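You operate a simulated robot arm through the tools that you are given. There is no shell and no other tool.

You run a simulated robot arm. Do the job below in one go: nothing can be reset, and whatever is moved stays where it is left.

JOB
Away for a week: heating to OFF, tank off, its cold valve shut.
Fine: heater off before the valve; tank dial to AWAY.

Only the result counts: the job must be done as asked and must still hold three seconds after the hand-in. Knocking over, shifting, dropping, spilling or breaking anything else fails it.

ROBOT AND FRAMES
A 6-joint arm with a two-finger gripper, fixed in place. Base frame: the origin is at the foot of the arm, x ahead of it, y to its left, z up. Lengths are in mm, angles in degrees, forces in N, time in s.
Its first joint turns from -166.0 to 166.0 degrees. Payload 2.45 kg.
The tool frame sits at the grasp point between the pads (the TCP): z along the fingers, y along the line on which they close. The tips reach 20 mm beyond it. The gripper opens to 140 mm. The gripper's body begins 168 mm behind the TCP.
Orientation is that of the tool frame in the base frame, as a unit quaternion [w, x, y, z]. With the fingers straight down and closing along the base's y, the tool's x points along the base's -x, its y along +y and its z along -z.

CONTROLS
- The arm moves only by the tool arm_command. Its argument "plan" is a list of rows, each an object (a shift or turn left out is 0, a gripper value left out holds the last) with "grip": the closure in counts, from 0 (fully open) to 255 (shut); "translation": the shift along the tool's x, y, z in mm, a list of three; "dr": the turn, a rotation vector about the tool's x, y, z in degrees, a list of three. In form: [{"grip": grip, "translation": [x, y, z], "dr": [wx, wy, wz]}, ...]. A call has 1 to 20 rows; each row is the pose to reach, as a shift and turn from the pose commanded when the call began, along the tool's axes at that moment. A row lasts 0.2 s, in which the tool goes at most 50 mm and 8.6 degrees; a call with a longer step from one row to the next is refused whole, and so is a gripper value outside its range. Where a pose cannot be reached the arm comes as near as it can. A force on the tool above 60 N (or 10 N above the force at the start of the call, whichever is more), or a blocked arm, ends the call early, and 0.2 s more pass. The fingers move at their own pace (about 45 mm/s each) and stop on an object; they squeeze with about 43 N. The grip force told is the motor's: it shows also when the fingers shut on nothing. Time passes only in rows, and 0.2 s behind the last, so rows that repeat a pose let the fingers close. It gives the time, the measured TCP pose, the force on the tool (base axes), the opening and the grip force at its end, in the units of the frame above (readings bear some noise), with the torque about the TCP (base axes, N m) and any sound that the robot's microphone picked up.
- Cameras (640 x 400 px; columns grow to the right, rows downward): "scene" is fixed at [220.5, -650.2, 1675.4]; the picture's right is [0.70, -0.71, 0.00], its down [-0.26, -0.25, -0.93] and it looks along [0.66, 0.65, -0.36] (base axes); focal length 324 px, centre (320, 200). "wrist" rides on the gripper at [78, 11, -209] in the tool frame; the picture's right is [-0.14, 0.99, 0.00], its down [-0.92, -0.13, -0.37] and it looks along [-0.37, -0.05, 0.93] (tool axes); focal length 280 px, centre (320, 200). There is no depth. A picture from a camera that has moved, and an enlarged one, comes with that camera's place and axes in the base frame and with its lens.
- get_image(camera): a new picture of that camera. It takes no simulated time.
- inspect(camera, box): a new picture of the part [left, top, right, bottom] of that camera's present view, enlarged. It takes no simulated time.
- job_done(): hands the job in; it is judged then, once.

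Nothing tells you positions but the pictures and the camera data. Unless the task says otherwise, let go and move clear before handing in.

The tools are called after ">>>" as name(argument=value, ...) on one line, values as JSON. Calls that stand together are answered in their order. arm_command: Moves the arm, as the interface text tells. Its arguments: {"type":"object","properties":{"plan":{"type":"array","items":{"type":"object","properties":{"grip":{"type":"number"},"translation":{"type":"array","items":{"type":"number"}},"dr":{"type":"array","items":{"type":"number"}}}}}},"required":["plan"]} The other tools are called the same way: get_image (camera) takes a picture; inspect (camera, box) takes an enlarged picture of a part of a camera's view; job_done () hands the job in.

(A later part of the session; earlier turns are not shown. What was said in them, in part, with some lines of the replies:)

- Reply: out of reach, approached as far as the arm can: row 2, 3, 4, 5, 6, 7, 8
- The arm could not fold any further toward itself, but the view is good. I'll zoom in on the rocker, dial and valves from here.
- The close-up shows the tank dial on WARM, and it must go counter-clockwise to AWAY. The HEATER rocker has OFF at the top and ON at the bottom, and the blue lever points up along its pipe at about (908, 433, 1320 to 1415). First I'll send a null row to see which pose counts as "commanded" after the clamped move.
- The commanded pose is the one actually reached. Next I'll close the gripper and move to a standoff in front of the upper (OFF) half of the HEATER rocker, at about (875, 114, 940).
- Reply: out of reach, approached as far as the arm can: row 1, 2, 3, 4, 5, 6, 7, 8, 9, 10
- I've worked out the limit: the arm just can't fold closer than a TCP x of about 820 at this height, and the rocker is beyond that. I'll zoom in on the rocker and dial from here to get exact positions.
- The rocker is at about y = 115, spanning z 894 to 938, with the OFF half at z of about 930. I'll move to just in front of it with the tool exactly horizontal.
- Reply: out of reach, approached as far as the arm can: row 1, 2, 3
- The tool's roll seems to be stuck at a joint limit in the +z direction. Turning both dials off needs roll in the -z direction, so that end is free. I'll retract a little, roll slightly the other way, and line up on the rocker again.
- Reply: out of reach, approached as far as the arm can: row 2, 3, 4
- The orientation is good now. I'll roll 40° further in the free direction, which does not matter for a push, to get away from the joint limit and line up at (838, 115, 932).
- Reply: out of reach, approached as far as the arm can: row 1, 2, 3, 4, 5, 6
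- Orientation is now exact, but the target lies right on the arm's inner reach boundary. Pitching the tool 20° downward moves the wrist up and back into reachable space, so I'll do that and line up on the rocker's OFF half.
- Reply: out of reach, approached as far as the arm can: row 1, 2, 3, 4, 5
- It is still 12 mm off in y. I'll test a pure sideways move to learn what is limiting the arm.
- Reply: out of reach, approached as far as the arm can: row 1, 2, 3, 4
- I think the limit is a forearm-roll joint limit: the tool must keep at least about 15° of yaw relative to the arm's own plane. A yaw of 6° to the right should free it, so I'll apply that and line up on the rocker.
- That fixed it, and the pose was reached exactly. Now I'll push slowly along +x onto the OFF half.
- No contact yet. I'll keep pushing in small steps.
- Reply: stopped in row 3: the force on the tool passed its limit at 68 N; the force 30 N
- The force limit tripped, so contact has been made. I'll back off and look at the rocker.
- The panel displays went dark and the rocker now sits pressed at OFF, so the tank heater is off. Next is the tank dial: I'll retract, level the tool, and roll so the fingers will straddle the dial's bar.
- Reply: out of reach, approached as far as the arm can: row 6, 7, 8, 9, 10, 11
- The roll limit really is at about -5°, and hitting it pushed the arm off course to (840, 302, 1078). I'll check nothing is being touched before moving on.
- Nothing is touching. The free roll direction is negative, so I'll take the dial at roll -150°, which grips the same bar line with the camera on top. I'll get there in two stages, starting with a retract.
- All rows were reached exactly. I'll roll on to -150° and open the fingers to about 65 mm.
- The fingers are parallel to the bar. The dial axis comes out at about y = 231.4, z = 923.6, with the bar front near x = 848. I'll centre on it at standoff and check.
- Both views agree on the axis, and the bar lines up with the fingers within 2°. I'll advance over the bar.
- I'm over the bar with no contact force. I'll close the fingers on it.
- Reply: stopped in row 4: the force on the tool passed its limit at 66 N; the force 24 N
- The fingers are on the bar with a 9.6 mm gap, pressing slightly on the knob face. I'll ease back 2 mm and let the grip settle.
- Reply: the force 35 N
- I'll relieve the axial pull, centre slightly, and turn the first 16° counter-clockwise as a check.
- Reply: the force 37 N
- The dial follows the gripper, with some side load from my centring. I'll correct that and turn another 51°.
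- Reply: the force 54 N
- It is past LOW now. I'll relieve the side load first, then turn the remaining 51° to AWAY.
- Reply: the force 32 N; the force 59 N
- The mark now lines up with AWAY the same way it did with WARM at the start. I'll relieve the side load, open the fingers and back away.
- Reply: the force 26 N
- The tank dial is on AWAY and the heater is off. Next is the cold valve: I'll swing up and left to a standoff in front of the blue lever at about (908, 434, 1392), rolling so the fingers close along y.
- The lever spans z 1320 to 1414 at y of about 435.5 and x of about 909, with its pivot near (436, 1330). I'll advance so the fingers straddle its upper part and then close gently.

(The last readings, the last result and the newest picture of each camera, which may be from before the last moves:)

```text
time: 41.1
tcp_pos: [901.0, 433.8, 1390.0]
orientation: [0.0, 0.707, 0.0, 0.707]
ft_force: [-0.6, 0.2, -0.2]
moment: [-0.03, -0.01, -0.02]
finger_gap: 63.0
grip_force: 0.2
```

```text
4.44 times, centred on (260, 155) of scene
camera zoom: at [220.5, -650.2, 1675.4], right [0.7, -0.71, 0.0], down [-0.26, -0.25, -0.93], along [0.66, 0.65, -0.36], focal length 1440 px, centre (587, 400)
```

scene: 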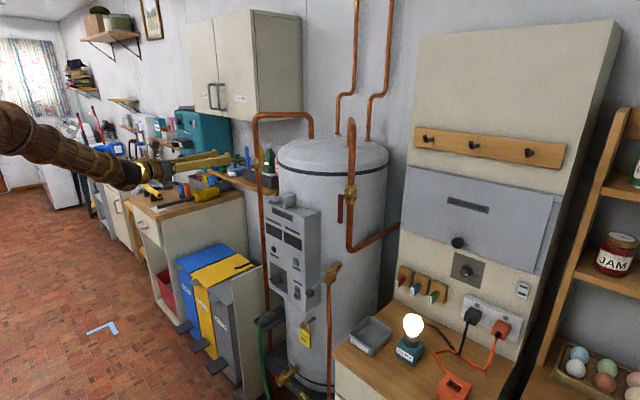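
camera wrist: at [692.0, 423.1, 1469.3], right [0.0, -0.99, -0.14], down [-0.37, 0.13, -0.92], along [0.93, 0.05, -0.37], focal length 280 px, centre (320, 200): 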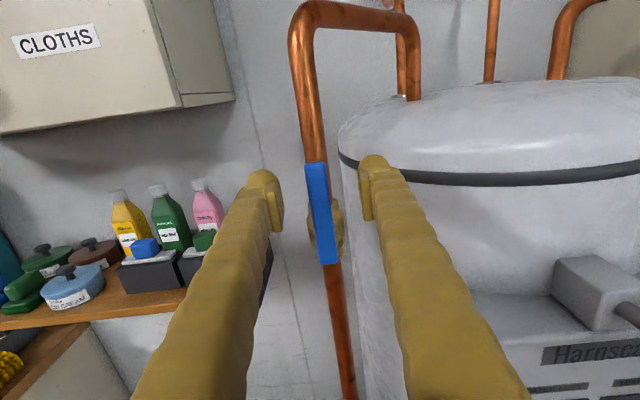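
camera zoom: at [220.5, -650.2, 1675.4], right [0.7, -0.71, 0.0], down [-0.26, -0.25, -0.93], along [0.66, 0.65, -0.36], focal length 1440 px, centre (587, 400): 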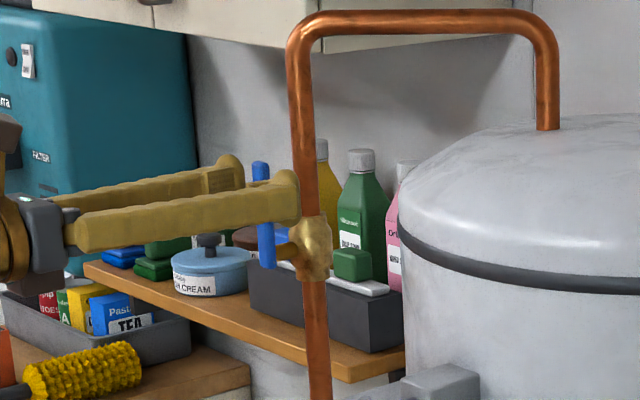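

The fingers straddle the lever nicely. Closing now.

>>> arm_command(plan=[{"grip": 255}, {"grip": 255}, {"grip": 255}, {"grip": 255}, {"grip": 255}])

>>> inspect(camera="wrist", box=[260, 130, 380, 280])

```text
time: 42.4
tcp_pos: [901.0, 433.5, 1390.8]
orientation: [0.0, 0.708, 0.0, 0.707]
ft_force: [3.2, 7.2, 1.9]
moment: [0.51, 0.02, 0.05]
finger_gap: 17.1
grip_force: 42.8
```

```text
2.67 times, centred on (320, 205) of wrist
camera zoom: at [691.8, 423.5, 1469.3], right [0.0, -0.99, -0.14], down [-0.37, 0.13, -0.92], along [0.93, 0.05, -0.37], focal length 748 px, centre (320, 187)
```

zoom: 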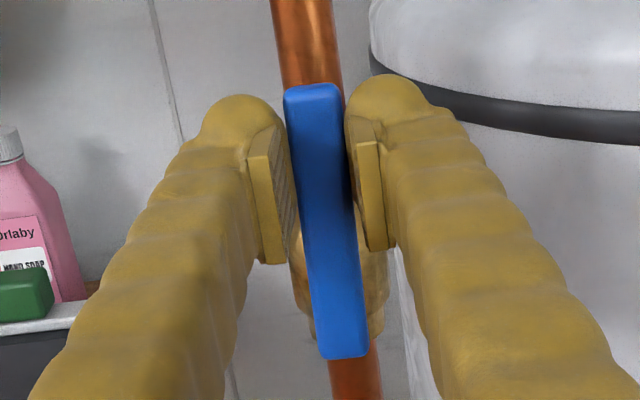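

The grip is firm on the lever. I'll test a small clockwise turn (top toward -y), which is the usual closing direction.

>>> arm_command(plan=[{"translation": [-0.04, 2.1, 0], "dr": [0, 0, 2], "grip": 255}, {"translation": [-0.15, 4.2, 0], "dr": [0, 0, 4]}, {"translation": [-0.33, 6.3, 0], "dr": [0, 0, 6]}, {"translation": [-0.33, 6.3, 0], "dr": [0, 0, 6]}])

>>> inspect(camera="wrist", box=[260, 130, 380, 280])

```text
time: 43.4
tcp_pos: [900.8, 427.3, 1391.2]
orientation: [-0.039, 0.707, -0.035, 0.705]
ft_force: [-11.3, 5.4, -0.6]
moment: [0.34, 0.07, 0.06]
finger_gap: 16.9
grip_force: 42.7
```

```text
2.67 times, centred on (320, 205) of wrist
camera zoom: at [691.9, 409.5, 1467.4], right [0.0, -0.97, -0.24], down [-0.37, 0.22, -0.9], along [0.93, 0.09, -0.36], focal length 748 px, centre (320, 187)
```

zoom: 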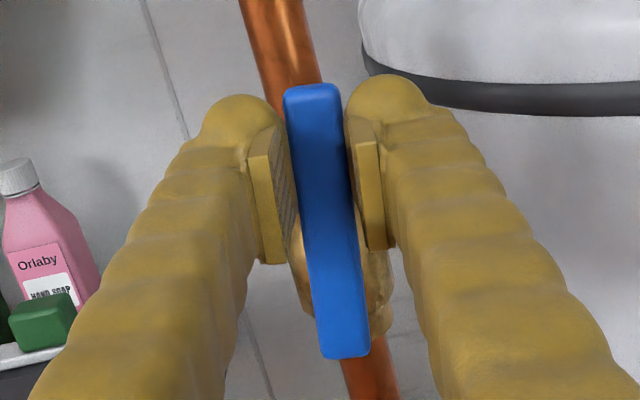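

The lever turns freely clockwise with little force. I'll continue along the arc in stages.

>>> arm_command(plan=[{"translation": [-0.45, 7.31, 0], "dr": [0, 0, 7], "grip": 255}, {"translation": [-1.78, 14.52, 0], "dr": [0, 0, 14]}, {"translation": [-3.99, 21.5, 0], "dr": [0, 0, 21]}, {"translation": [-7.02, 28.17, 0], "dr": [0, 0, 28]}, {"translation": [-10.85, 34.41, 0], "dr": [0, 0, 35]}, {"translation": [-15.41, 40.15, 0], "dr": [0, 0, 42]}, {"translation": [-15.41, 40.15, 0], "dr": [0, 0, 42]}])

>>> inspect(camera="wrist", box=[260, 130, 380, 280])

>>> inspect(camera="scene", box=[200, 110, 320, 200])

```text
time: 45.0
tcp_pos: [901.2, 388.5, 1370.7]
orientation: [-0.287, 0.647, -0.288, 0.645]
ft_force: [19.1, 16.5, -9.3]
moment: [0.26, 0.06, 0.16]
finger_gap: 16.7
grip_force: 42.7
```

```text
2.67 times, centred on (320, 205) of wrist
camera zoom: at [691.9, 324.5, 1415.4], right [0.0, -0.56, -0.83], down [-0.37, 0.77, -0.52], along [0.93, 0.31, -0.21], focal length 748 px, centre (320, 187)
```

zoom: 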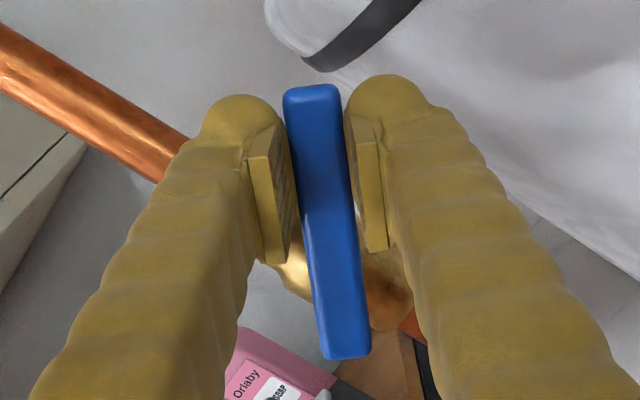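

```text
4.44 times, centred on (260, 155) of scene
camera zoom: at [220.5, -650.2, 1675.4], right [0.7, -0.71, 0.0], down [-0.26, -0.25, -0.93], along [0.66, 0.65, -0.36], focal length 1440 px, centre (587, 400)
```

zoom: 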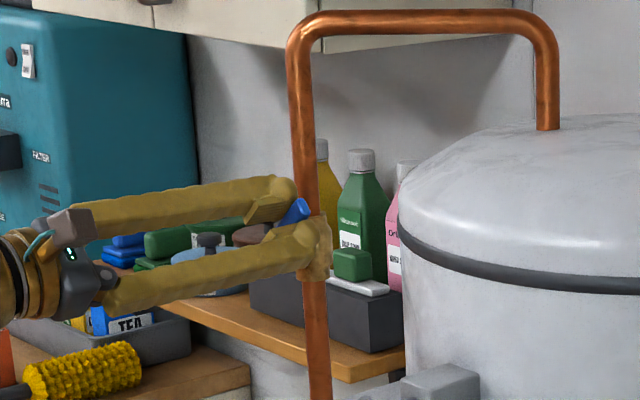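

About halfway, at 48°. I'll continue with the last 42°, with a small radial correction.

>>> arm_command(plan=[{"translation": [-1.45, 7.31, 0.3], "dr": [0, 0, 7], "grip": 255}, {"translation": [-2.78, 14.4, 0.3], "dr": [0, 0, 14]}, {"translation": [-4.9, 21.1, 0.3], "dr": [0, 0, 21]}, {"translation": [-7.9, 27.7, 0.3], "dr": [0, 0, 28]}, {"translation": [-11.7, 33.8, 0.3], "dr": [0, 0, 35]}, {"translation": [-16.15, 39.5, 0.3], "dr": [0, 0, 42]}, {"translation": [-16.15, 39.5, 0.3], "dr": [0, 0, 42]}])

>>> get_image(camera="wrist")

>>> inspect(camera="scene", box=[200, 110, 320, 200])

```text
time: 46.5
tcp_pos: [900.7, 374.7, 1331.3]
orientation: [0.5, -0.501, 0.501, -0.499]
ft_force: [-22.9, -4.1, -7.1]
moment: [-0.38, 0.02, -0.25]
finger_gap: 16.6
grip_force: 42.8
```

```text
taken
camera wrist: at [691.7, 296.1, 1320.2], right [0.0, 0.14, -0.99], down [-0.37, 0.92, 0.13], along [0.93, 0.37, 0.05], focal length 280 px, centre (320, 200)
```

wrist: 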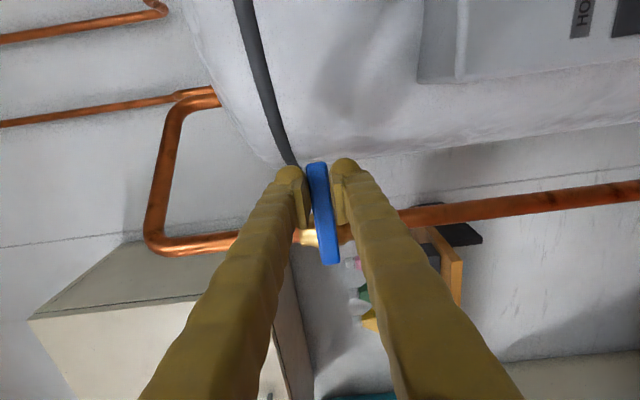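

```text
4.44 times, centred on (260, 155) of scene
camera zoom: at [220.5, -650.2, 1675.4], right [0.7, -0.71, 0.0], down [-0.26, -0.25, -0.93], along [0.66, 0.65, -0.36], focal length 1440 px, centre (587, 400)
```

zoom: 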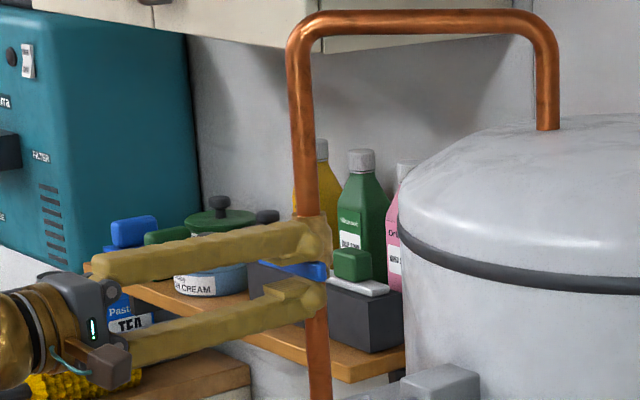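

The lever is now horizontal at 90°. I'll test 2° more to see whether it is against its stop.

>>> arm_command(plan=[{"translation": [-0.02, 1.05, -0.4], "dr": [0, 0, 1], "grip": 255}, {"translation": [-0.04, 2.1, -0.4], "dr": [0, 0, 2]}, {"translation": [-0.04, 2.1, -0.4], "dr": [0, 0, 2]}])

```text
time: 47.4
tcp_pos: [900.3, 373.9, 1329.7]
orientation: [0.509, -0.49, 0.508, -0.491]
ft_force: [4.0, -12.8, 2.1]
moment: [-0.97, -0.05, -0.22]
finger_gap: 17.7
grip_force: 43.1
```

The torque rises and the lever no longer follows, so it is against its stop and shut. I'll relax the twist, release and back away.

>>> arm_command(plan=[{"translation": [0, -1.5, 0], "dr": [0, 0, -1.5], "grip": 255}, {"translation": [0, -1.5, 0], "dr": [0, 0, -1.5], "grip": 140}, {"translation": [0, -1.5, 0], "dr": [0, 0, -1.5]}, {"translation": [0, -1.5, 0], "dr": [0, 0, -1.5]}, {"translation": [0, -1.5, 0], "dr": [0, 0, -1.5]}, {"translation": [0, -1.5, -30], "dr": [0, 0, -1.5]}, {"translation": [0, -1.5, -70], "dr": [0, 0, -1.5]}, {"translation": [0, -1.5, -110], "dr": [0, 0, -1.5]}, {"translation": [0, -1.5, -110], "dr": [0, 0, -1.5]}])

>>> get_image(camera="wrist")

>>> inspect(camera="scene", box=[200, 110, 320, 200])

```text
time: 49.4
tcp_pos: [791.4, 372.1, 1331.3]
orientation: [0.501, -0.498, 0.502, -0.498]
ft_force: [0.1, -0.7, -0.1]
moment: [0.01, 0.01, 0.0]
finger_gap: 62.9
grip_force: 0.1
```

```text
taken
camera wrist: at [581.3, 294.6, 1320.1], right [0.0, 0.14, -0.99], down [-0.37, 0.92, 0.14], along [0.93, 0.37, 0.05], focal length 280 px, centre (320, 200)
```

wrist: 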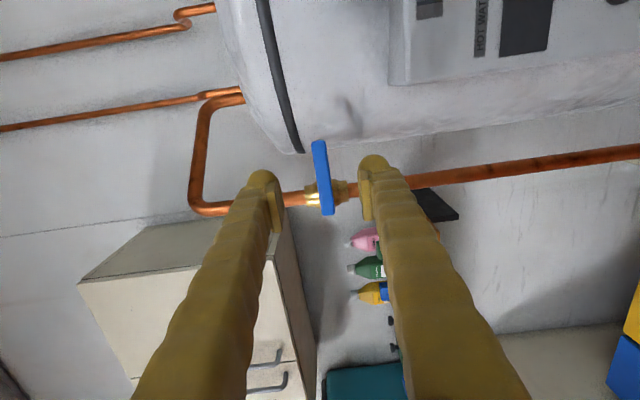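

```text
4.44 times, centred on (260, 155) of scene
camera zoom: at [220.5, -650.2, 1675.4], right [0.7, -0.71, 0.0], down [-0.26, -0.25, -0.93], along [0.66, 0.65, -0.36], focal length 1440 px, centre (587, 400)
```

zoom: 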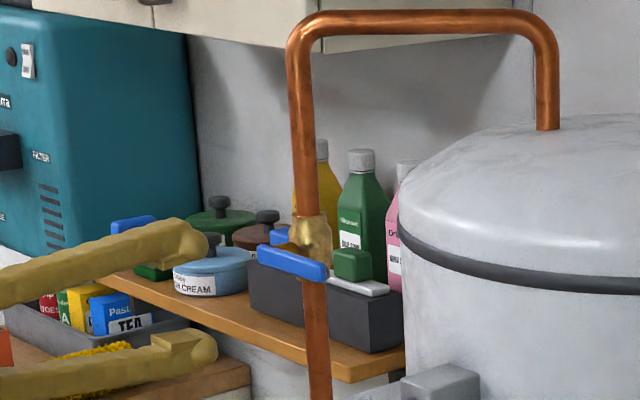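

The cold valve is shut. Next is the heating dial on the breaker cabinet, at about (1158, -371, 1108). To reach that side I must unwind the wrist, so I'll go back to a tool-down pose near the start first.

>>> arm_command(plan=[{"translation": [12.8, -10.6, -15.4], "dr": [-4.62, 4.62, 4.62], "grip": 140}, {"translation": [25.6, -21.2, -30.8], "dr": [-9.24, 9.24, 9.24]}, {"translation": [38.4, -31.8, -46.2], "dr": [-13.86, 13.86, 13.86]}, {"translation": [51.2, -42.4, -61.6], "dr": [-18.48, 18.48, 18.48]}, {"translation": [64, -53, -77], "dr": [-23.1, 23.1, 23.1]}, {"translation": [76.8, -63.6, -92.4], "dr": [-27.72, 27.72, 27.72]}, {"translation": [89.6, -74.2, -107.8], "dr": [-32.34, 32.34, 32.34]}, {"translation": [102.4, -84.8, -123.2], "dr": [-36.96, 36.96, 36.96]}, {"translation": [115.2, -95.4, -138.6], "dr": [-41.58, 41.58, 41.58]}, {"translation": [128, -106, -154], "dr": [-46.2, 46.2, 46.2]}, {"translation": [140.8, -116.6, -169.4], "dr": [-50.82, 50.82, 50.82]}, {"translation": [153.6, -127.2, -184.8], "dr": [-55.44, 55.44, 55.44]}, {"translation": [166.4, -137.8, -200.2], "dr": [-60.06, 60.06, 60.06]}, {"translation": [179.2, -148.4, -215.6], "dr": [-64.68, 64.68, 64.68]}, {"translation": [192, -159, -231], "dr": [-69.3, 69.3, 69.3]}, {"translation": [192, -159, -231], "dr": [-69.3, 69.3, 69.3]}])

>>> get_image(camera="scene")

>>> get_image(camera="wrist")

```text
time: 52.8
tcp_pos: [561.0, 181.5, 1489.3]
orientation: [-0.002, 0.001, 1.0, 0.004]
ft_force: [0.6, -0.5, 0.4]
moment: [-0.05, 0.0, -0.03]
finger_gap: 63.1
grip_force: 0.1
```

```text
taken
```

scene: 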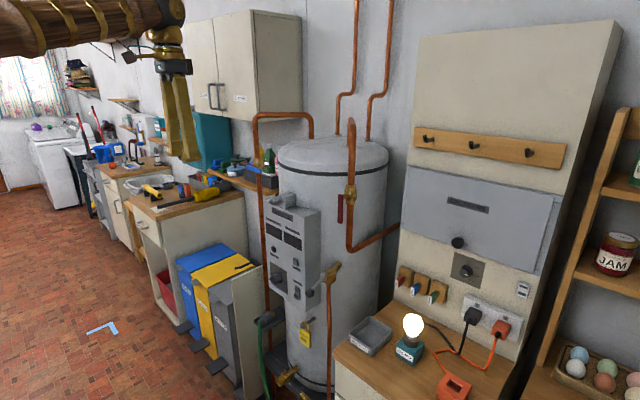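

```text
taken
camera wrist: at [483.2, 191.0, 1698.8], right [0.14, 0.99, 0.01], down [0.92, -0.13, 0.36], along [0.36, -0.04, -0.93], focal length 280 px, centre (320, 200)
```

wrist: 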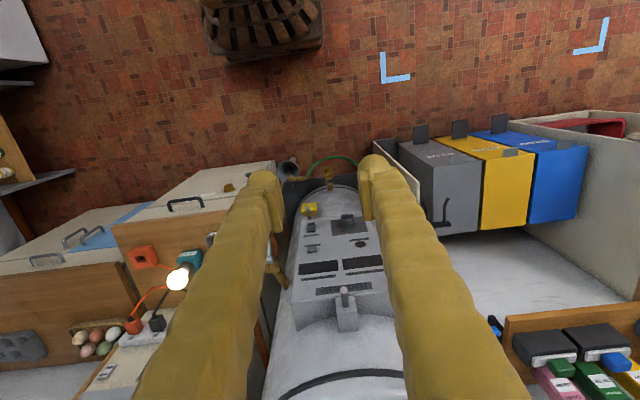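

Back at tool-down with the wrist unwound. Now I'll swing over to the right (negative y) side.

>>> arm_command(plan=[{"translation": [-2.9, -44, 4], "grip": 140}, {"translation": [-5.8, -88, 8]}, {"translation": [-8.7, -132, 12]}, {"translation": [-11.6, -176, 16]}, {"translation": [-14.5, -220, 20]}, {"translation": [-17.4, -264, 24]}, {"translation": [-20.3, -308, 28]}, {"translation": [-23.2, -352, 32]}, {"translation": [-26.1, -396, 36]}, {"translation": [-29, -440, 40]}, {"translation": [-29, -440, 40]}])

>>> get_image(camera="wrist")

>>> get_image(camera="scene")

```text
time: 55.1
tcp_pos: [589.4, -257.9, 1446.0]
orientation: [-0.001, 0.0, 1.0, 0.005]
ft_force: [0.0, 0.7, 1.6]
moment: [-0.02, 0.02, 0.02]
finger_gap: 63.0
grip_force: 0.0
```

```text
taken
camera wrist: at [511.0, -248.1, 1655.5], right [0.14, 0.99, 0.01], down [0.92, -0.13, 0.37], along [0.36, -0.04, -0.93], focal length 280 px, centre (320, 200)
```

wrist: 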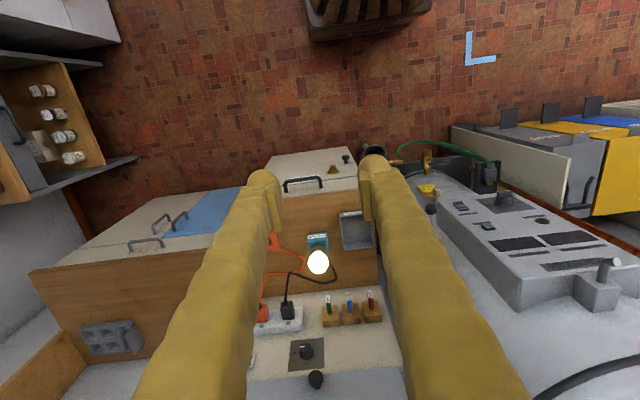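

```text
taken
```

scene: 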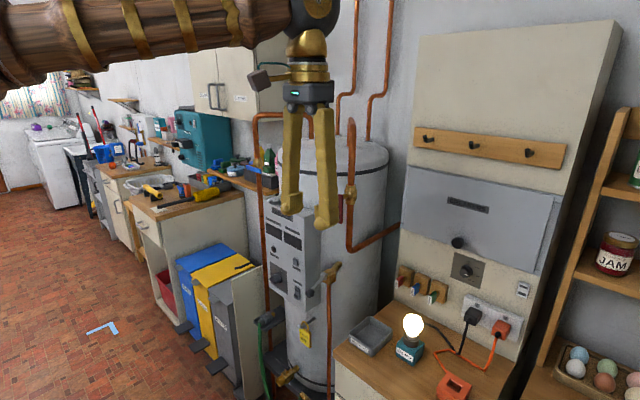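

Clear on this side. I'll roll the gripper 90° first, so the wrist stays mid-range when I pitch up.

>>> arm_command(plan=[{"dr": [0, 0, 8.2], "grip": 140}, {"dr": [0, 0, 16.4]}, {"dr": [0, 0, 24.6]}, {"dr": [0, 0, 32.8]}, {"dr": [0, 0, 41]}, {"dr": [0, 0, 49.2]}, {"dr": [0, 0, 57.4]}, {"dr": [0, 0, 65.6]}, {"dr": [0, 0, 73.8]}, {"dr": [0, 0, 82]}, {"dr": [0, 0, 90]}, {"dr": [0, 0, 90]}])

>>> get_image(camera="wrist")

```text
time: 57.8
tcp_pos: [590.0, -258.7, 1445.9]
orientation: [-0.004, 0.708, 0.706, 0.002]
ft_force: [-0.2, 0.3, -0.4]
moment: [0.0, 0.02, 0.01]
finger_gap: 63.3
grip_force: 0.1
```

```text
taken
camera wrist: at [601.2, -181.9, 1655.0], right [0.99, -0.14, 0.0], down [-0.13, -0.92, 0.36], along [-0.05, -0.36, -0.93], focal length 280 px, centre (320, 200)
```

wrist: 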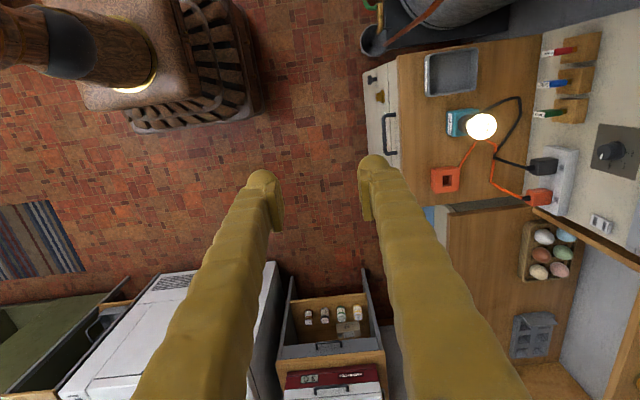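

Now I'll pitch up to horizontal facing the cabinet, moving to about (800, -330, 1200).

>>> arm_command(plan=[{"translation": [-6.5, 19.1, 22.4], "dr": [-8.2, 0, 0], "grip": 140}, {"translation": [-12.9, 38.2, 44.7], "dr": [-16.4, 0, 0]}, {"translation": [-19.4, 57.3, 67.1], "dr": [-24.6, 0, 0]}, {"translation": [-25.8, 76.4, 89.5], "dr": [-32.8, 0, 0]}, {"translation": [-32.3, 95.5, 111.8], "dr": [-41, 0, 0]}, {"translation": [-38.7, 114.5, 134.2], "dr": [-49.2, 0, 0]}, {"translation": [-45.2, 133.6, 156.5], "dr": [-57.4, 0, 0]}, {"translation": [-51.6, 152.7, 178.9], "dr": [-65.6, 0, 0]}, {"translation": [-58.1, 171.8, 201.3], "dr": [-73.8, 0, 0]}, {"translation": [-64.5, 190.9, 223.6], "dr": [-82, 0, 0]}, {"translation": [-71, 210, 246], "dr": [-90, 0, 0]}, {"translation": [-71, 210, 246], "dr": [-90, 0, 0]}])

>>> get_image(camera="wrist")

>>> get_image(camera="scene")

```text
time: 60.4
tcp_pos: [798.1, -327.7, 1199.0]
orientation: [0.498, 0.502, 0.499, 0.501]
ft_force: [0.2, 0.4, -0.2]
moment: [0.02, -0.02, 0.01]
finger_gap: 63.0
grip_force: 0.1
```

```text
taken
camera wrist: at [589.2, -249.3, 1210.3], right [0.0, -0.15, 0.99], down [-0.37, -0.92, -0.13], along [0.93, -0.36, -0.05], focal length 280 px, centre (320, 200)
```

wrist: 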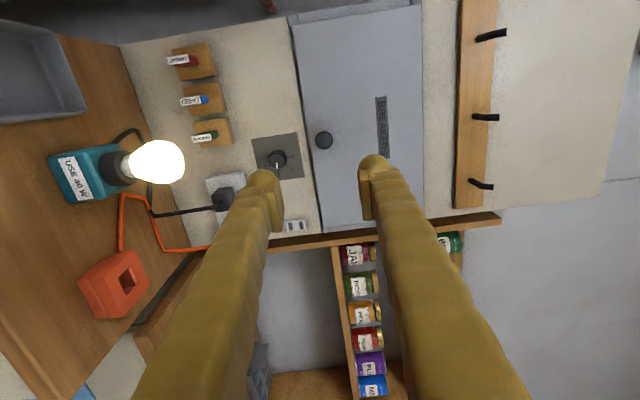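

```text
taken
```

scene: 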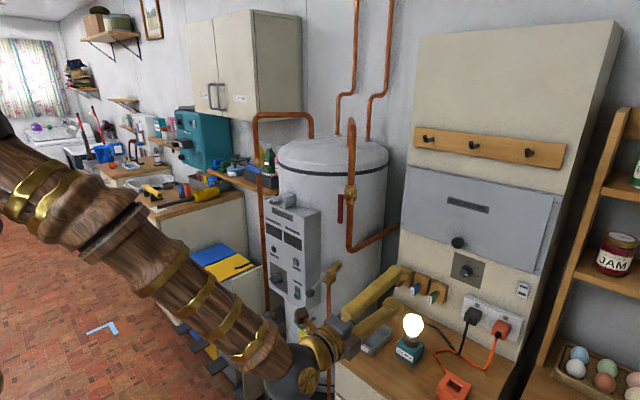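

That worked exactly. I'll zoom in on the heating dial.

>>> inspect(camera="wrist", box=[240, 120, 340, 200])

>>> inspect(camera="wrist", box=[120, 30, 360, 260])

>>> inspect(camera="scene", box=[370, 220, 500, 340])

```text
5.00 times, centred on (290, 160) of wrist
camera zoom: at [589.2, -249.3, 1210.3], right [0.0, -0.15, 0.99], down [-0.37, -0.92, -0.13], along [0.93, -0.36, -0.05], focal length 1402 px, centre (470, 400)
```

zoom: 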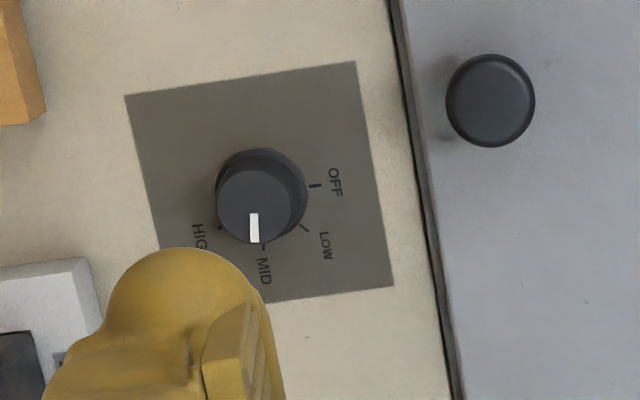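

```text
1.74 times, centred on (240, 145) of wrist
camera zoom: at [589.2, -249.3, 1210.3], right [0.0, -0.15, 0.99], down [-0.37, -0.92, -0.13], along [0.93, -0.36, -0.05], focal length 488 px, centre (459, 296)
```

zoom: 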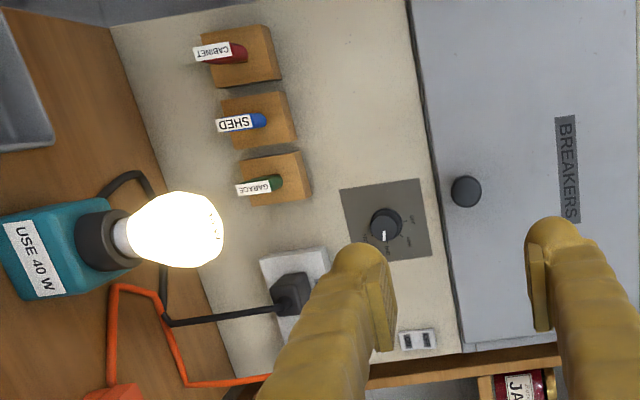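

```text
3.33 times, centred on (435, 280) of scene
camera zoom: at [220.5, -650.2, 1675.4], right [0.7, -0.71, 0.0], down [-0.26, -0.25, -0.93], along [0.66, 0.65, -0.36], focal length 1080 px, centre (-63, -67)
```

zoom: 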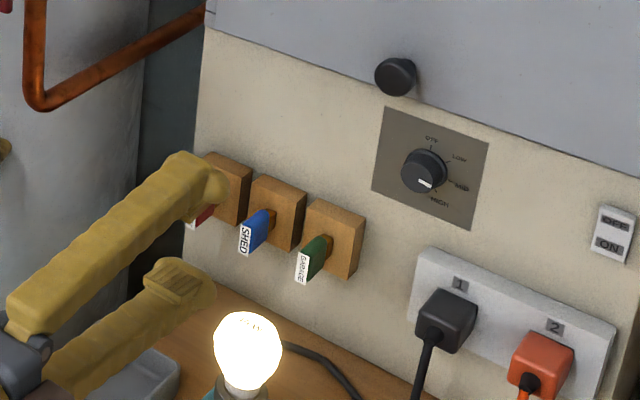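

The dial is on MID, with OFF straight up, so I need about 95° counter-clockwise on a round knob of about 38 mm. I'll roll to +210° (camera upper right, clear of the bulb) while moving to a standoff in front of it.

>>> arm_command(plan=[{"translation": [-2.9, -5.9, 17.5], "dr": [0, 0, 8], "grip": 140}, {"translation": [-5.8, -11.9, 34.9], "dr": [0, 0, 16]}, {"translation": [-8.7, -17.8, 52.4], "dr": [0, 0, 24]}, {"translation": [-11.5, -23.7, 69.9], "dr": [0, 0, 32]}, {"translation": [-14.4, -29.7, 87.3], "dr": [0, 0, 40]}, {"translation": [-17.3, -35.6, 104.8], "dr": [0, 0, 48]}, {"translation": [-20.2, -41.5, 122.3], "dr": [0, 0, 56]}, {"translation": [-23.1, -47.5, 139.7], "dr": [0, 0, 64]}, {"translation": [-26, -53.4, 157.2], "dr": [0, 0, 72]}, {"translation": [-28.9, -59.3, 174.7], "dr": [0, 0, 80]}, {"translation": [-31.8, -65.3, 192.1], "dr": [0, 0, 88]}, {"translation": [-34.6, -71.2, 209.6], "dr": [0, 0, 96]}, {"translation": [-37.5, -77.1, 227.1], "dr": [0, 0, 104]}, {"translation": [-40.4, -83.1, 244.5], "dr": [0, 0, 112]}, {"translation": [-43.3, -89, 262], "dr": [0, 0, 120]}, {"translation": [-43.3, -89, 262], "dr": [0, 0, 120]}])

>>> get_image(camera="wrist")

>>> get_image(camera="scene")

```text
time: 63.8
tcp_pos: [1058.6, -370.2, 1108.4]
orientation: [-0.186, 0.683, -0.186, 0.681]
ft_force: [-0.2, 0.4, 0.7]
moment: [-0.01, -0.05, -0.03]
finger_gap: 63.1
grip_force: 0.1
```

```text
taken
camera wrist: at [850.7, -419.0, 1170.5], right [0.0, -0.78, -0.62], down [-0.37, 0.58, -0.73], along [0.93, 0.23, -0.29], focal length 280 px, centre (320, 200)
```

wrist: 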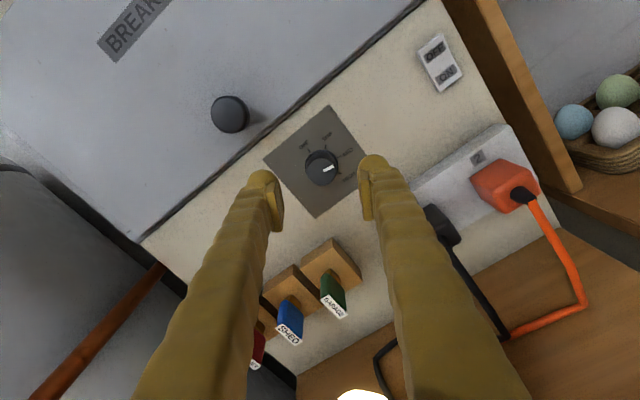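

```text
taken
```

scene: 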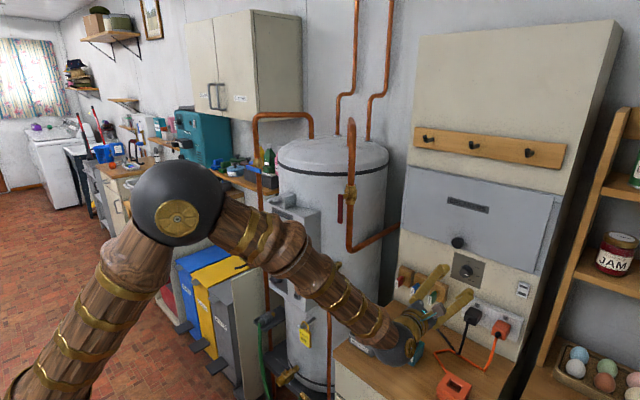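

>>> inspect(camera="wrist", box=[260, 100, 380, 220])

>>> inspect(camera="scene", box=[330, 220, 520, 370])

```text
3.33 times, centred on (320, 160) of wrist
camera zoom: at [850.7, -419.0, 1170.5], right [0.0, -0.78, -0.62], down [-0.37, 0.58, -0.73], along [0.93, 0.23, -0.29], focal length 935 px, centre (320, 333)
```

zoom: 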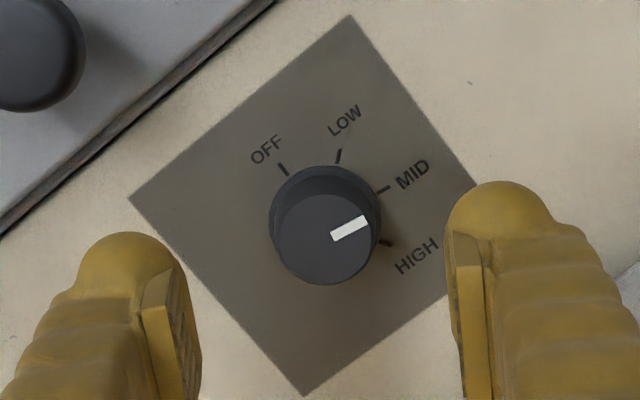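

```text
2.67 times, centred on (425, 295) of scene
camera zoom: at [220.5, -650.2, 1675.4], right [0.7, -0.71, 0.0], down [-0.26, -0.25, -0.93], along [0.66, 0.65, -0.36], focal length 864 px, centre (40, -53)
```

zoom: 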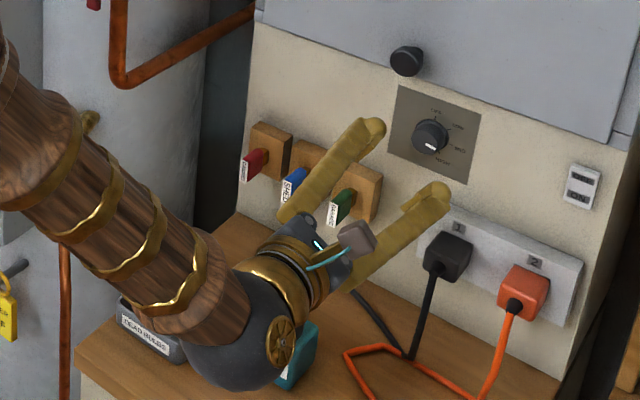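

Spacing between marks is 50°, so MID to OFF is 100° counter-clockwise. I'll centre on the knob and approach to just in front of it, then check alignment again.

>>> arm_command(plan=[{"translation": [-1, 1, 12], "grip": 140}, {"translation": [-2.1, 2.1, 24]}, {"translation": [-2.1, 2.1, 36]}, {"translation": [-2.1, 2.1, 36]}])

>>> inspect(camera="wrist", box=[250, 110, 390, 230])

>>> inspect(camera="scene", box=[390, 220, 520, 330])

```text
time: 64.8
tcp_pos: [1096.8, -372.3, 1105.5]
orientation: [-0.186, 0.683, -0.186, 0.682]
ft_force: [0.1, 0.0, 0.2]
moment: [-0.01, 0.0, -0.02]
finger_gap: 63.2
grip_force: 0.1
```

```text
3.33 times, centred on (320, 170) of wrist
camera zoom: at [888.1, -420.4, 1168.4], right [0.0, -0.78, -0.62], down [-0.37, 0.58, -0.73], along [0.93, 0.23, -0.29], focal length 935 px, centre (320, 300)
```

zoom: 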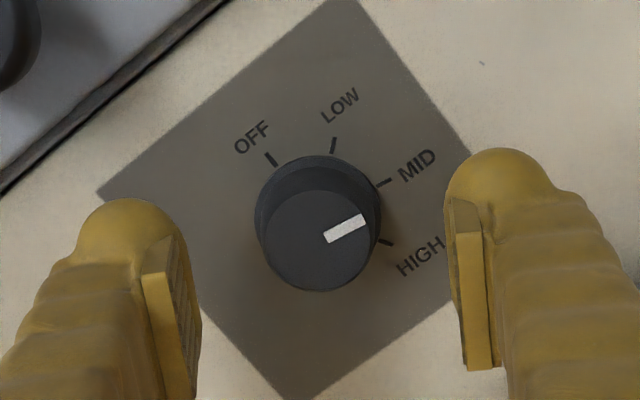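

```text
3.64 times, centred on (455, 275) of scene
camera zoom: at [220.5, -650.2, 1675.4], right [0.7, -0.71, 0.0], down [-0.26, -0.25, -0.93], along [0.66, 0.65, -0.36], focal length 1178 px, centre (-171, -73)
```

zoom: 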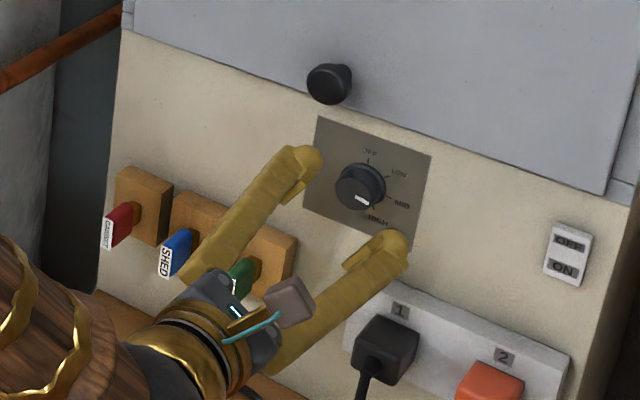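

Well aligned. I'll advance so the fingers flank the knob, then close.

>>> arm_command(plan=[{"translation": [-1.0, 0.6, 12], "grip": 140}, {"translation": [-1.0, 0.6, 22]}, {"translation": [-1.0, 0.6, 29]}, {"translation": [-1.0, 0.6, 29]}])

>>> inspect(camera="wrist", box=[250, 110, 390, 230])

>>> inspect(camera="scene", box=[420, 225, 510, 300])

```text
time: 65.8
tcp_pos: [1126.0, -372.0, 1104.3]
orientation: [-0.186, 0.683, -0.186, 0.681]
ft_force: [-0.3, 0.0, 0.2]
moment: [-0.01, 0.02, 0.01]
finger_gap: 63.1
grip_force: 0.1
```

```text
3.33 times, centred on (320, 170) of wrist
camera zoom: at [917.3, -420.0, 1166.6], right [0.0, -0.78, -0.62], down [-0.37, 0.58, -0.73], along [0.93, 0.23, -0.29], focal length 935 px, centre (320, 300)
```

zoom: 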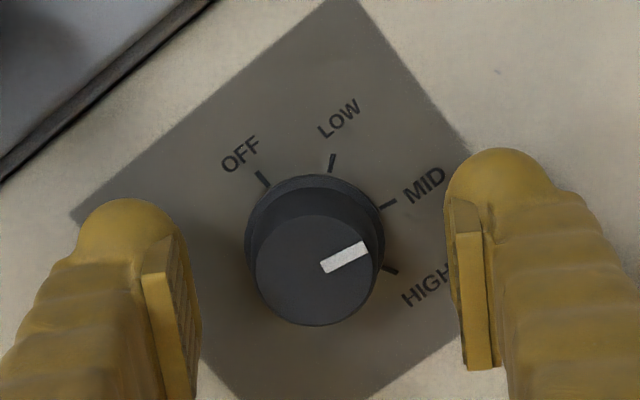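

```text
5.33 times, centred on (465, 262) of scene
camera zoom: at [220.5, -650.2, 1675.4], right [0.7, -0.71, 0.0], down [-0.26, -0.25, -0.93], along [0.66, 0.65, -0.36], focal length 1728 px, centre (-453, -133)
```

zoom: 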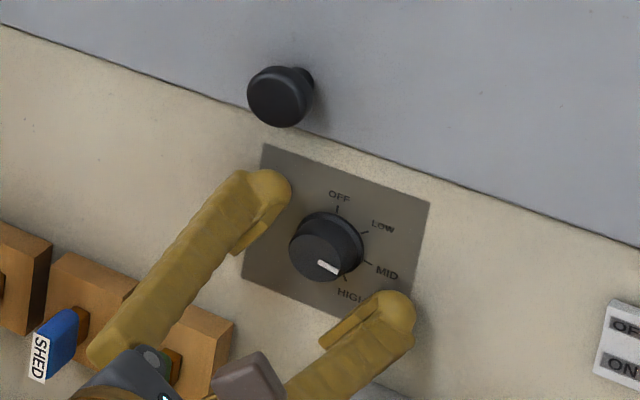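

The dial sits about 2 mm off my tool axis, so I'll re-centre and then close on the knob.

>>> arm_command(plan=[{"translation": [-2.0, -1.2, 1], "grip": 140}, {"translation": [-2.0, -1.2, 2], "grip": 255}, {"translation": [-2.0, -1.2, 2]}, {"translation": [-2.0, -1.2, 2]}, {"translation": [-2.0, -1.2, 2]}, {"translation": [-2.0, -1.2, 2]}])

>>> inspect(camera="wrist", box=[250, 110, 390, 230])

```text
time: 67.2
tcp_pos: [1128.1, -369.5, 1102.8]
orientation: [-0.185, 0.683, -0.186, 0.681]
ft_force: [4.6, -3.4, -2.1]
moment: [-0.02, 0.07, -0.02]
finger_gap: 30.3
grip_force: 44.6
```

```text
3.33 times, centred on (320, 170) of wrist
camera zoom: at [919.2, -417.4, 1165.2], right [0.0, -0.78, -0.62], down [-0.37, 0.58, -0.73], along [0.93, 0.23, -0.29], focal length 935 px, centre (320, 300)
```

zoom: 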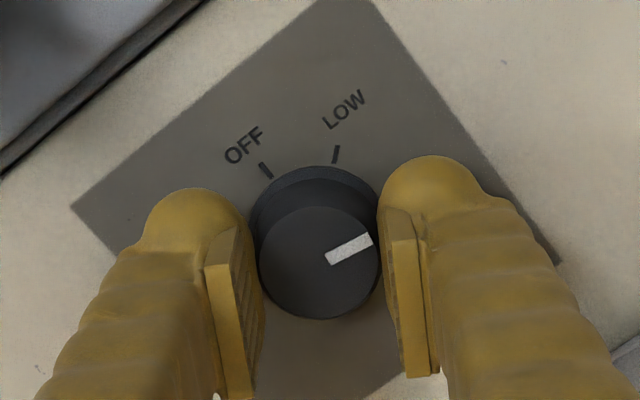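

The grip is firm at 30.3 mm and nearly force-free, so it is well centred. I'll turn the first 25° counter-clockwise.

>>> arm_command(plan=[{"dr": [0, 0, -6], "grip": 255}, {"dr": [0, 0, -12]}, {"dr": [0, 0, -18]}, {"dr": [0, 0, -25]}, {"dr": [0, 0, -25]}])

>>> inspect(camera="wrist", box=[250, 110, 390, 230])

```text
time: 68.3
tcp_pos: [1127.4, -368.7, 1103.4]
orientation: [-0.033, 0.707, -0.034, 0.705]
ft_force: [29.0, -23.8, -5.0]
moment: [0.04, 0.05, -0.12]
finger_gap: 30.6
grip_force: 45.4
```

```text
3.33 times, centred on (320, 170) of wrist
camera zoom: at [919.1, -387.3, 1179.9], right [0.0, -0.97, -0.23], down [-0.37, 0.21, -0.9], along [0.93, 0.08, -0.36], focal length 935 px, centre (320, 300)
```

zoom: 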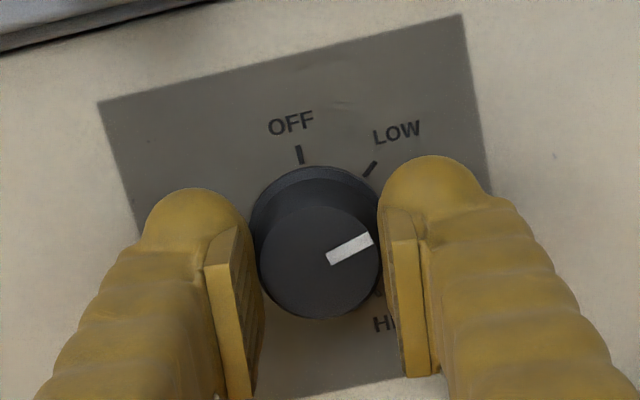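

The knob follows. I'll continue with a small correction.

>>> arm_command(plan=[{"translation": [0, 0.7, 0.5], "grip": 255}, {"translation": [0, 0.7, 0.5], "dr": [0, 0, -8]}, {"translation": [0, 0.7, 0.5], "dr": [0, 0, -16]}, {"translation": [0, 0.7, 0.5], "dr": [0, 0, -24]}, {"translation": [0, 0.7, 0.5], "dr": [0, 0, -32]}, {"translation": [0, 0.7, 0.5], "dr": [0, 0, -40]}, {"translation": [0, 0.7, 0.5], "dr": [0, 0, -40]}])

>>> inspect(camera="wrist", box=[250, 110, 390, 230])

```text
time: 70.0
tcp_pos: [1127.7, -371.8, 1103.7]
orientation: [0.211, 0.676, 0.21, 0.674]
ft_force: [-32.6, -30.1, 0.8]
moment: [0.06, -0.43, -0.55]
finger_gap: 30.5
grip_force: 45.1
```

```text
3.33 times, centred on (320, 170) of wrist
camera zoom: at [919.1, -335.1, 1174.1], right [0.0, -0.89, 0.45], down [-0.37, -0.42, -0.83], along [0.93, -0.17, -0.33], focal length 935 px, centre (320, 300)
```

zoom: 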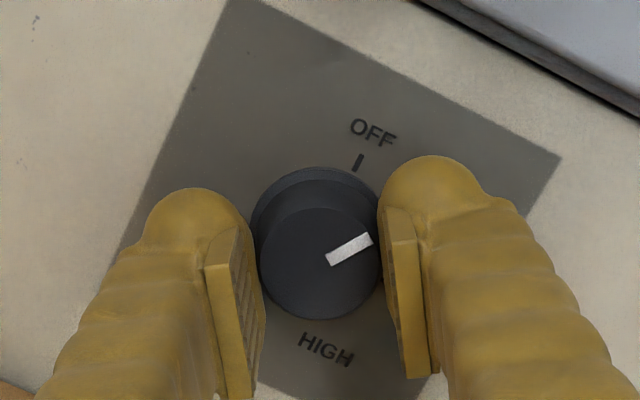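

>>> arm_command(plan=[{"translation": [-0.46, 0.66, -0.5], "grip": 255}, {"translation": [-0.46, 0.66, -0.5], "dr": [0, 0, -8]}, {"translation": [-0.46, 0.66, -0.5], "dr": [0, 0, -16]}, {"translation": [-0.46, 0.66, -0.5], "dr": [0, 0, -24]}, {"translation": [-0.46, 0.66, -0.5], "dr": [0, 0, -30]}, {"translation": [-0.46, 0.66, -0.5], "dr": [0, 0, -34]}, {"translation": [-0.46, 0.66, -0.5], "dr": [0, 0, -34]}])

>>> inspect(camera="wrist", box=[250, 110, 390, 230])

>>> inspect(camera="scene", box=[360, 220, 520, 350])

```text
time: 71.5
tcp_pos: [1127.2, -371.3, 1105.1]
orientation: [0.398, 0.584, 0.399, 0.584]
ft_force: [4.1, -28.7, 17.0]
moment: [0.66, -0.2, -0.32]
finger_gap: 30.6
grip_force: 45.2
```

```text
3.33 times, centred on (320, 170) of wrist
camera zoom: at [918.9, -301.4, 1143.5], right [0.0, -0.49, 0.87], down [-0.37, -0.81, -0.45], along [0.93, -0.32, -0.18], focal length 935 px, centre (320, 300)
```

zoom: 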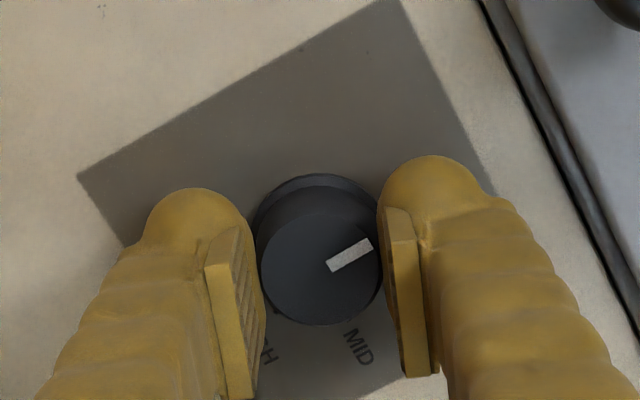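

```text
3.08 times, centred on (440, 285) of scene
camera zoom: at [220.5, -650.2, 1675.4], right [0.7, -0.71, 0.0], down [-0.26, -0.25, -0.93], along [0.66, 0.65, -0.36], focal length 997 px, centre (-49, -62)
```

zoom: 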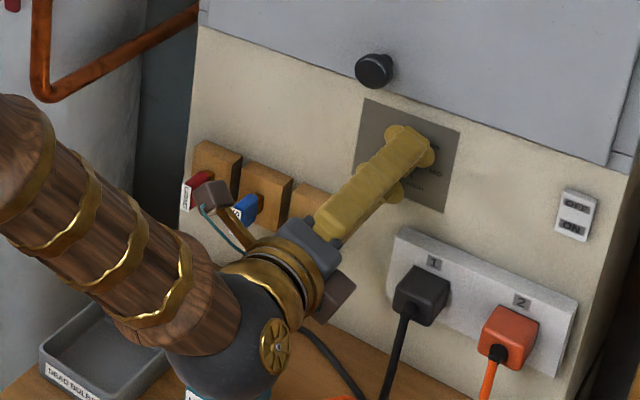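

The reaction torque has jumped, so the knob is at its OFF end. I'll relieve the side load, open and back away.

>>> arm_command(plan=[{"translation": [-0.57, 0.75, 0], "grip": 255}, {"translation": [-0.57, 0.75, 0], "grip": 255}, {"translation": [-0.57, 0.75, 0], "grip": 140}, {"translation": [-0.57, 0.75, 0]}, {"translation": [-0.57, 0.75, 0]}, {"translation": [-0.57, 0.75, 0]}, {"translation": [-0.57, 0.75, -15]}, {"translation": [-0.57, 0.75, -40]}, {"translation": [-0.57, 0.75, -75]}, {"translation": [-0.57, 0.75, -75]}])

>>> get_image(camera="wrist")

>>> inspect(camera="wrist", box=[250, 110, 390, 230])

>>> inspect(camera="scene", box=[360, 220, 520, 350])

```text
time: 73.8
tcp_pos: [1052.3, -372.8, 1103.1]
orientation: [0.397, 0.585, 0.4, 0.584]
ft_force: [0.3, 0.3, -0.2]
moment: [0.01, 0.01, -0.02]
finger_gap: 63.0
grip_force: 0.1
```

```text
taken
camera wrist: at [842.8, -302.5, 1142.8], right [0.0, -0.49, 0.87], down [-0.37, -0.81, -0.45], along [0.93, -0.32, -0.18], focal length 280 px, centre (320, 200)
```

wrist: 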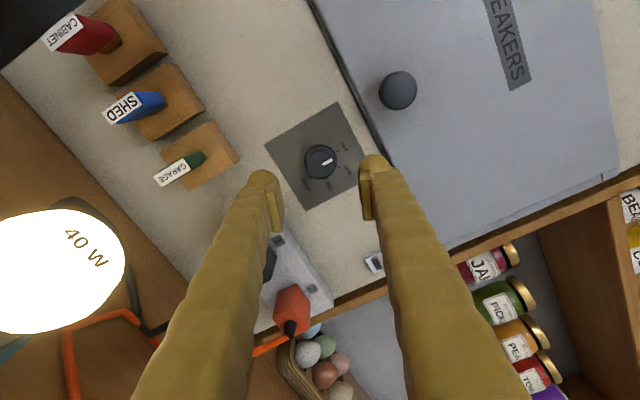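

```text
3.33 times, centred on (320, 170) of wrist
camera zoom: at [842.8, -302.5, 1142.8], right [0.0, -0.49, 0.87], down [-0.37, -0.81, -0.45], along [0.93, -0.32, -0.18], focal length 935 px, centre (320, 300)
```

zoom: 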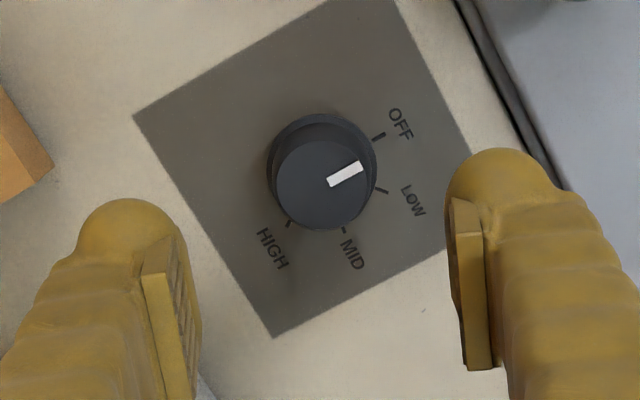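

```text
3.08 times, centred on (440, 285) of scene
camera zoom: at [220.5, -650.2, 1675.4], right [0.7, -0.71, 0.0], down [-0.26, -0.25, -0.93], along [0.66, 0.65, -0.36], focal length 997 px, centre (-49, -62)
```

zoom: 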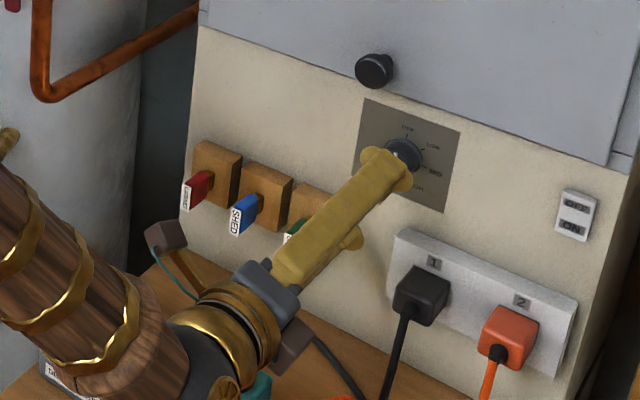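

The mark matches the OFF tick to within a degree. I'll move the arm clear and then check every item once more.

>>> arm_command(plan=[{"translation": [6, 8, -40], "grip": 140}, {"translation": [20, 25, -75]}, {"translation": [36, 43, -108]}, {"translation": [52, 62, -140]}, {"translation": [67, 80, -170]}, {"translation": [81, 97, -200]}, {"translation": [81, 97, -200]}])

>>> get_image(camera="scene")

>>> inspect(camera="scene", box=[380, 200, 560, 330])

>>> inspect(camera="scene", box=[230, 120, 340, 200])

>>> get_image(camera="wrist")

```text
time: 75.3
tcp_pos: [853.5, -332.1, 1223.9]
orientation: [0.398, 0.585, 0.397, 0.585]
ft_force: [0.5, 0.3, -0.2]
moment: [0.0, 0.0, 0.02]
finger_gap: 63.2
grip_force: 0.0
```

```text
taken
```

scene: 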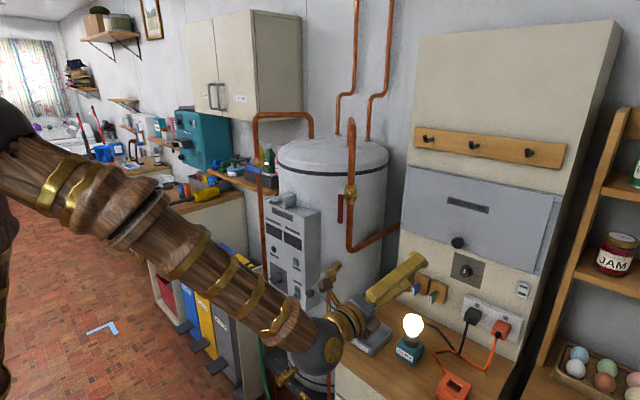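

```text
3.08 times, centred on (470, 265) of scene
camera zoom: at [220.5, -650.2, 1675.4], right [0.7, -0.71, 0.0], down [-0.26, -0.25, -0.93], along [0.66, 0.65, -0.36], focal length 997 px, centre (-142, 0)
```

zoom: 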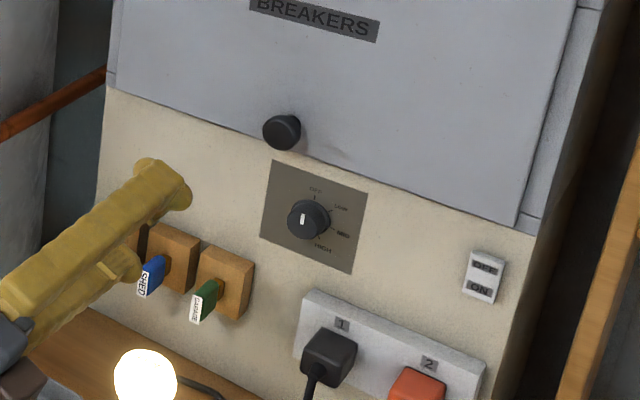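

```text
5.00 times, centred on (285, 160) of scene
camera zoom: at [220.5, -650.2, 1675.4], right [0.7, -0.71, 0.0], down [-0.26, -0.25, -0.93], along [0.66, 0.65, -0.36], focal length 1620 px, centre (495, 400)
```

zoom: 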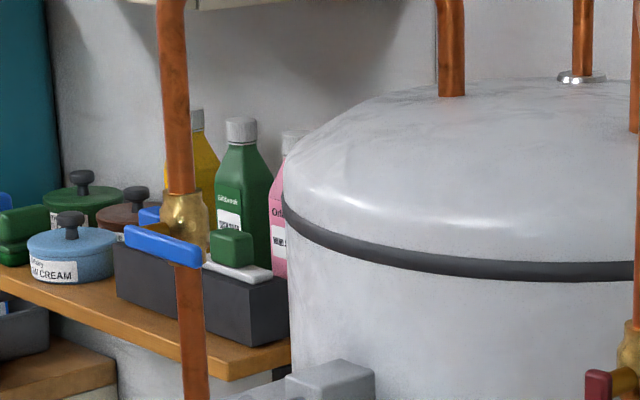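

```text
taken
camera wrist: at [643.7, -263.8, 1262.9], right [0.0, -0.49, 0.87], down [-0.37, -0.81, -0.46], along [0.93, -0.32, -0.18], focal length 280 px, centre (320, 200)
```

wrist: 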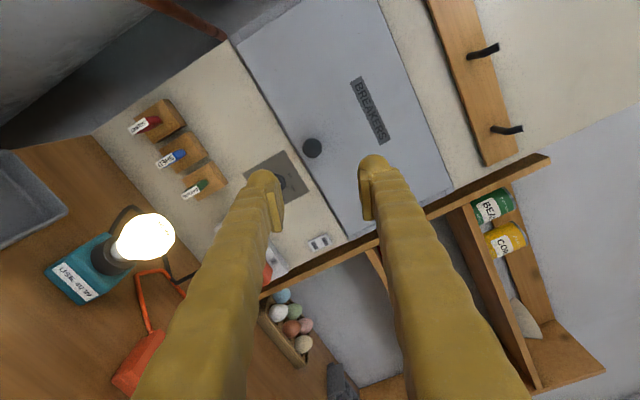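

>>> inspect(camera="scene", box=[255, 210, 345, 310])

>>> inspect(camera="scene", box=[452, 252, 486, 286])

```text
4.00 times, centred on (300, 260) of scene
camera zoom: at [220.5, -650.2, 1675.4], right [0.7, -0.71, 0.0], down [-0.26, -0.25, -0.93], along [0.66, 0.65, -0.36], focal length 1296 px, centre (400, -40)
```

zoom: 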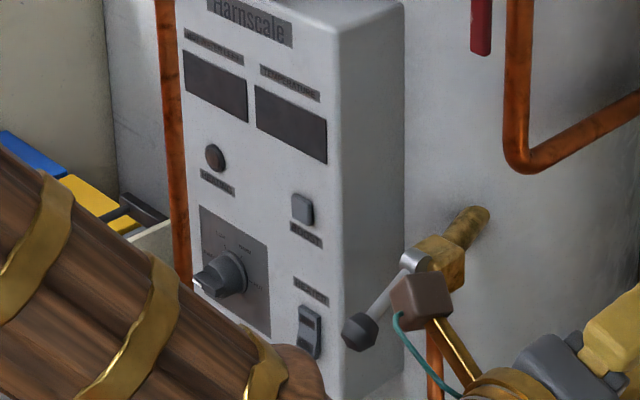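

```text
11.76 times, centred on (469, 269) of scene
camera zoom: at [220.5, -650.2, 1675.4], right [0.7, -0.71, 0.0], down [-0.26, -0.25, -0.93], along [0.66, 0.65, -0.36], focal length 3812 px, centre (-1433, -612)
```

zoom: 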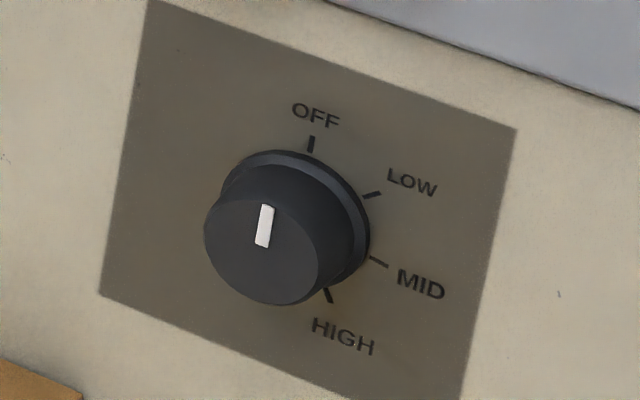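

Everything checks out in the pictures: the heating dial is on OFF, the tank heater rocker is OFF with its displays dark, the tank dial is on AWAY, and the blue cold valve lever lies across its pipe. The heater went off before the valve was shut, nothing else has moved, and the gripper is open and clear, so I'm handing in.

>>> job_done()

```text
The job is handed in.
```

The house is set for the week away, and I've handed the job in. No verdict came back with the hand-in, so what follows is what the last pictures showed.

- **Heating:** the dial under the breakers was on MID and is now on OFF.
- **Tank heater:** the HEATER switch is OFF, and both displays on the tank went dark when it switched. I did this before touching the valve.
- **Tank dial:** turned from WARM to AWAY.
- **Cold valve:** the blue lever now lies across its pipe, turned clockwise until it reached its stop. The valve has no label. I took the blue lever as cold and left the red one alone.

Nothing else looked moved or knocked in the last pictures. The gripper was open and clear of everything when I handed in. I left the "WATER OFF" tag on its peg, since you didn't ask for it to be moved.
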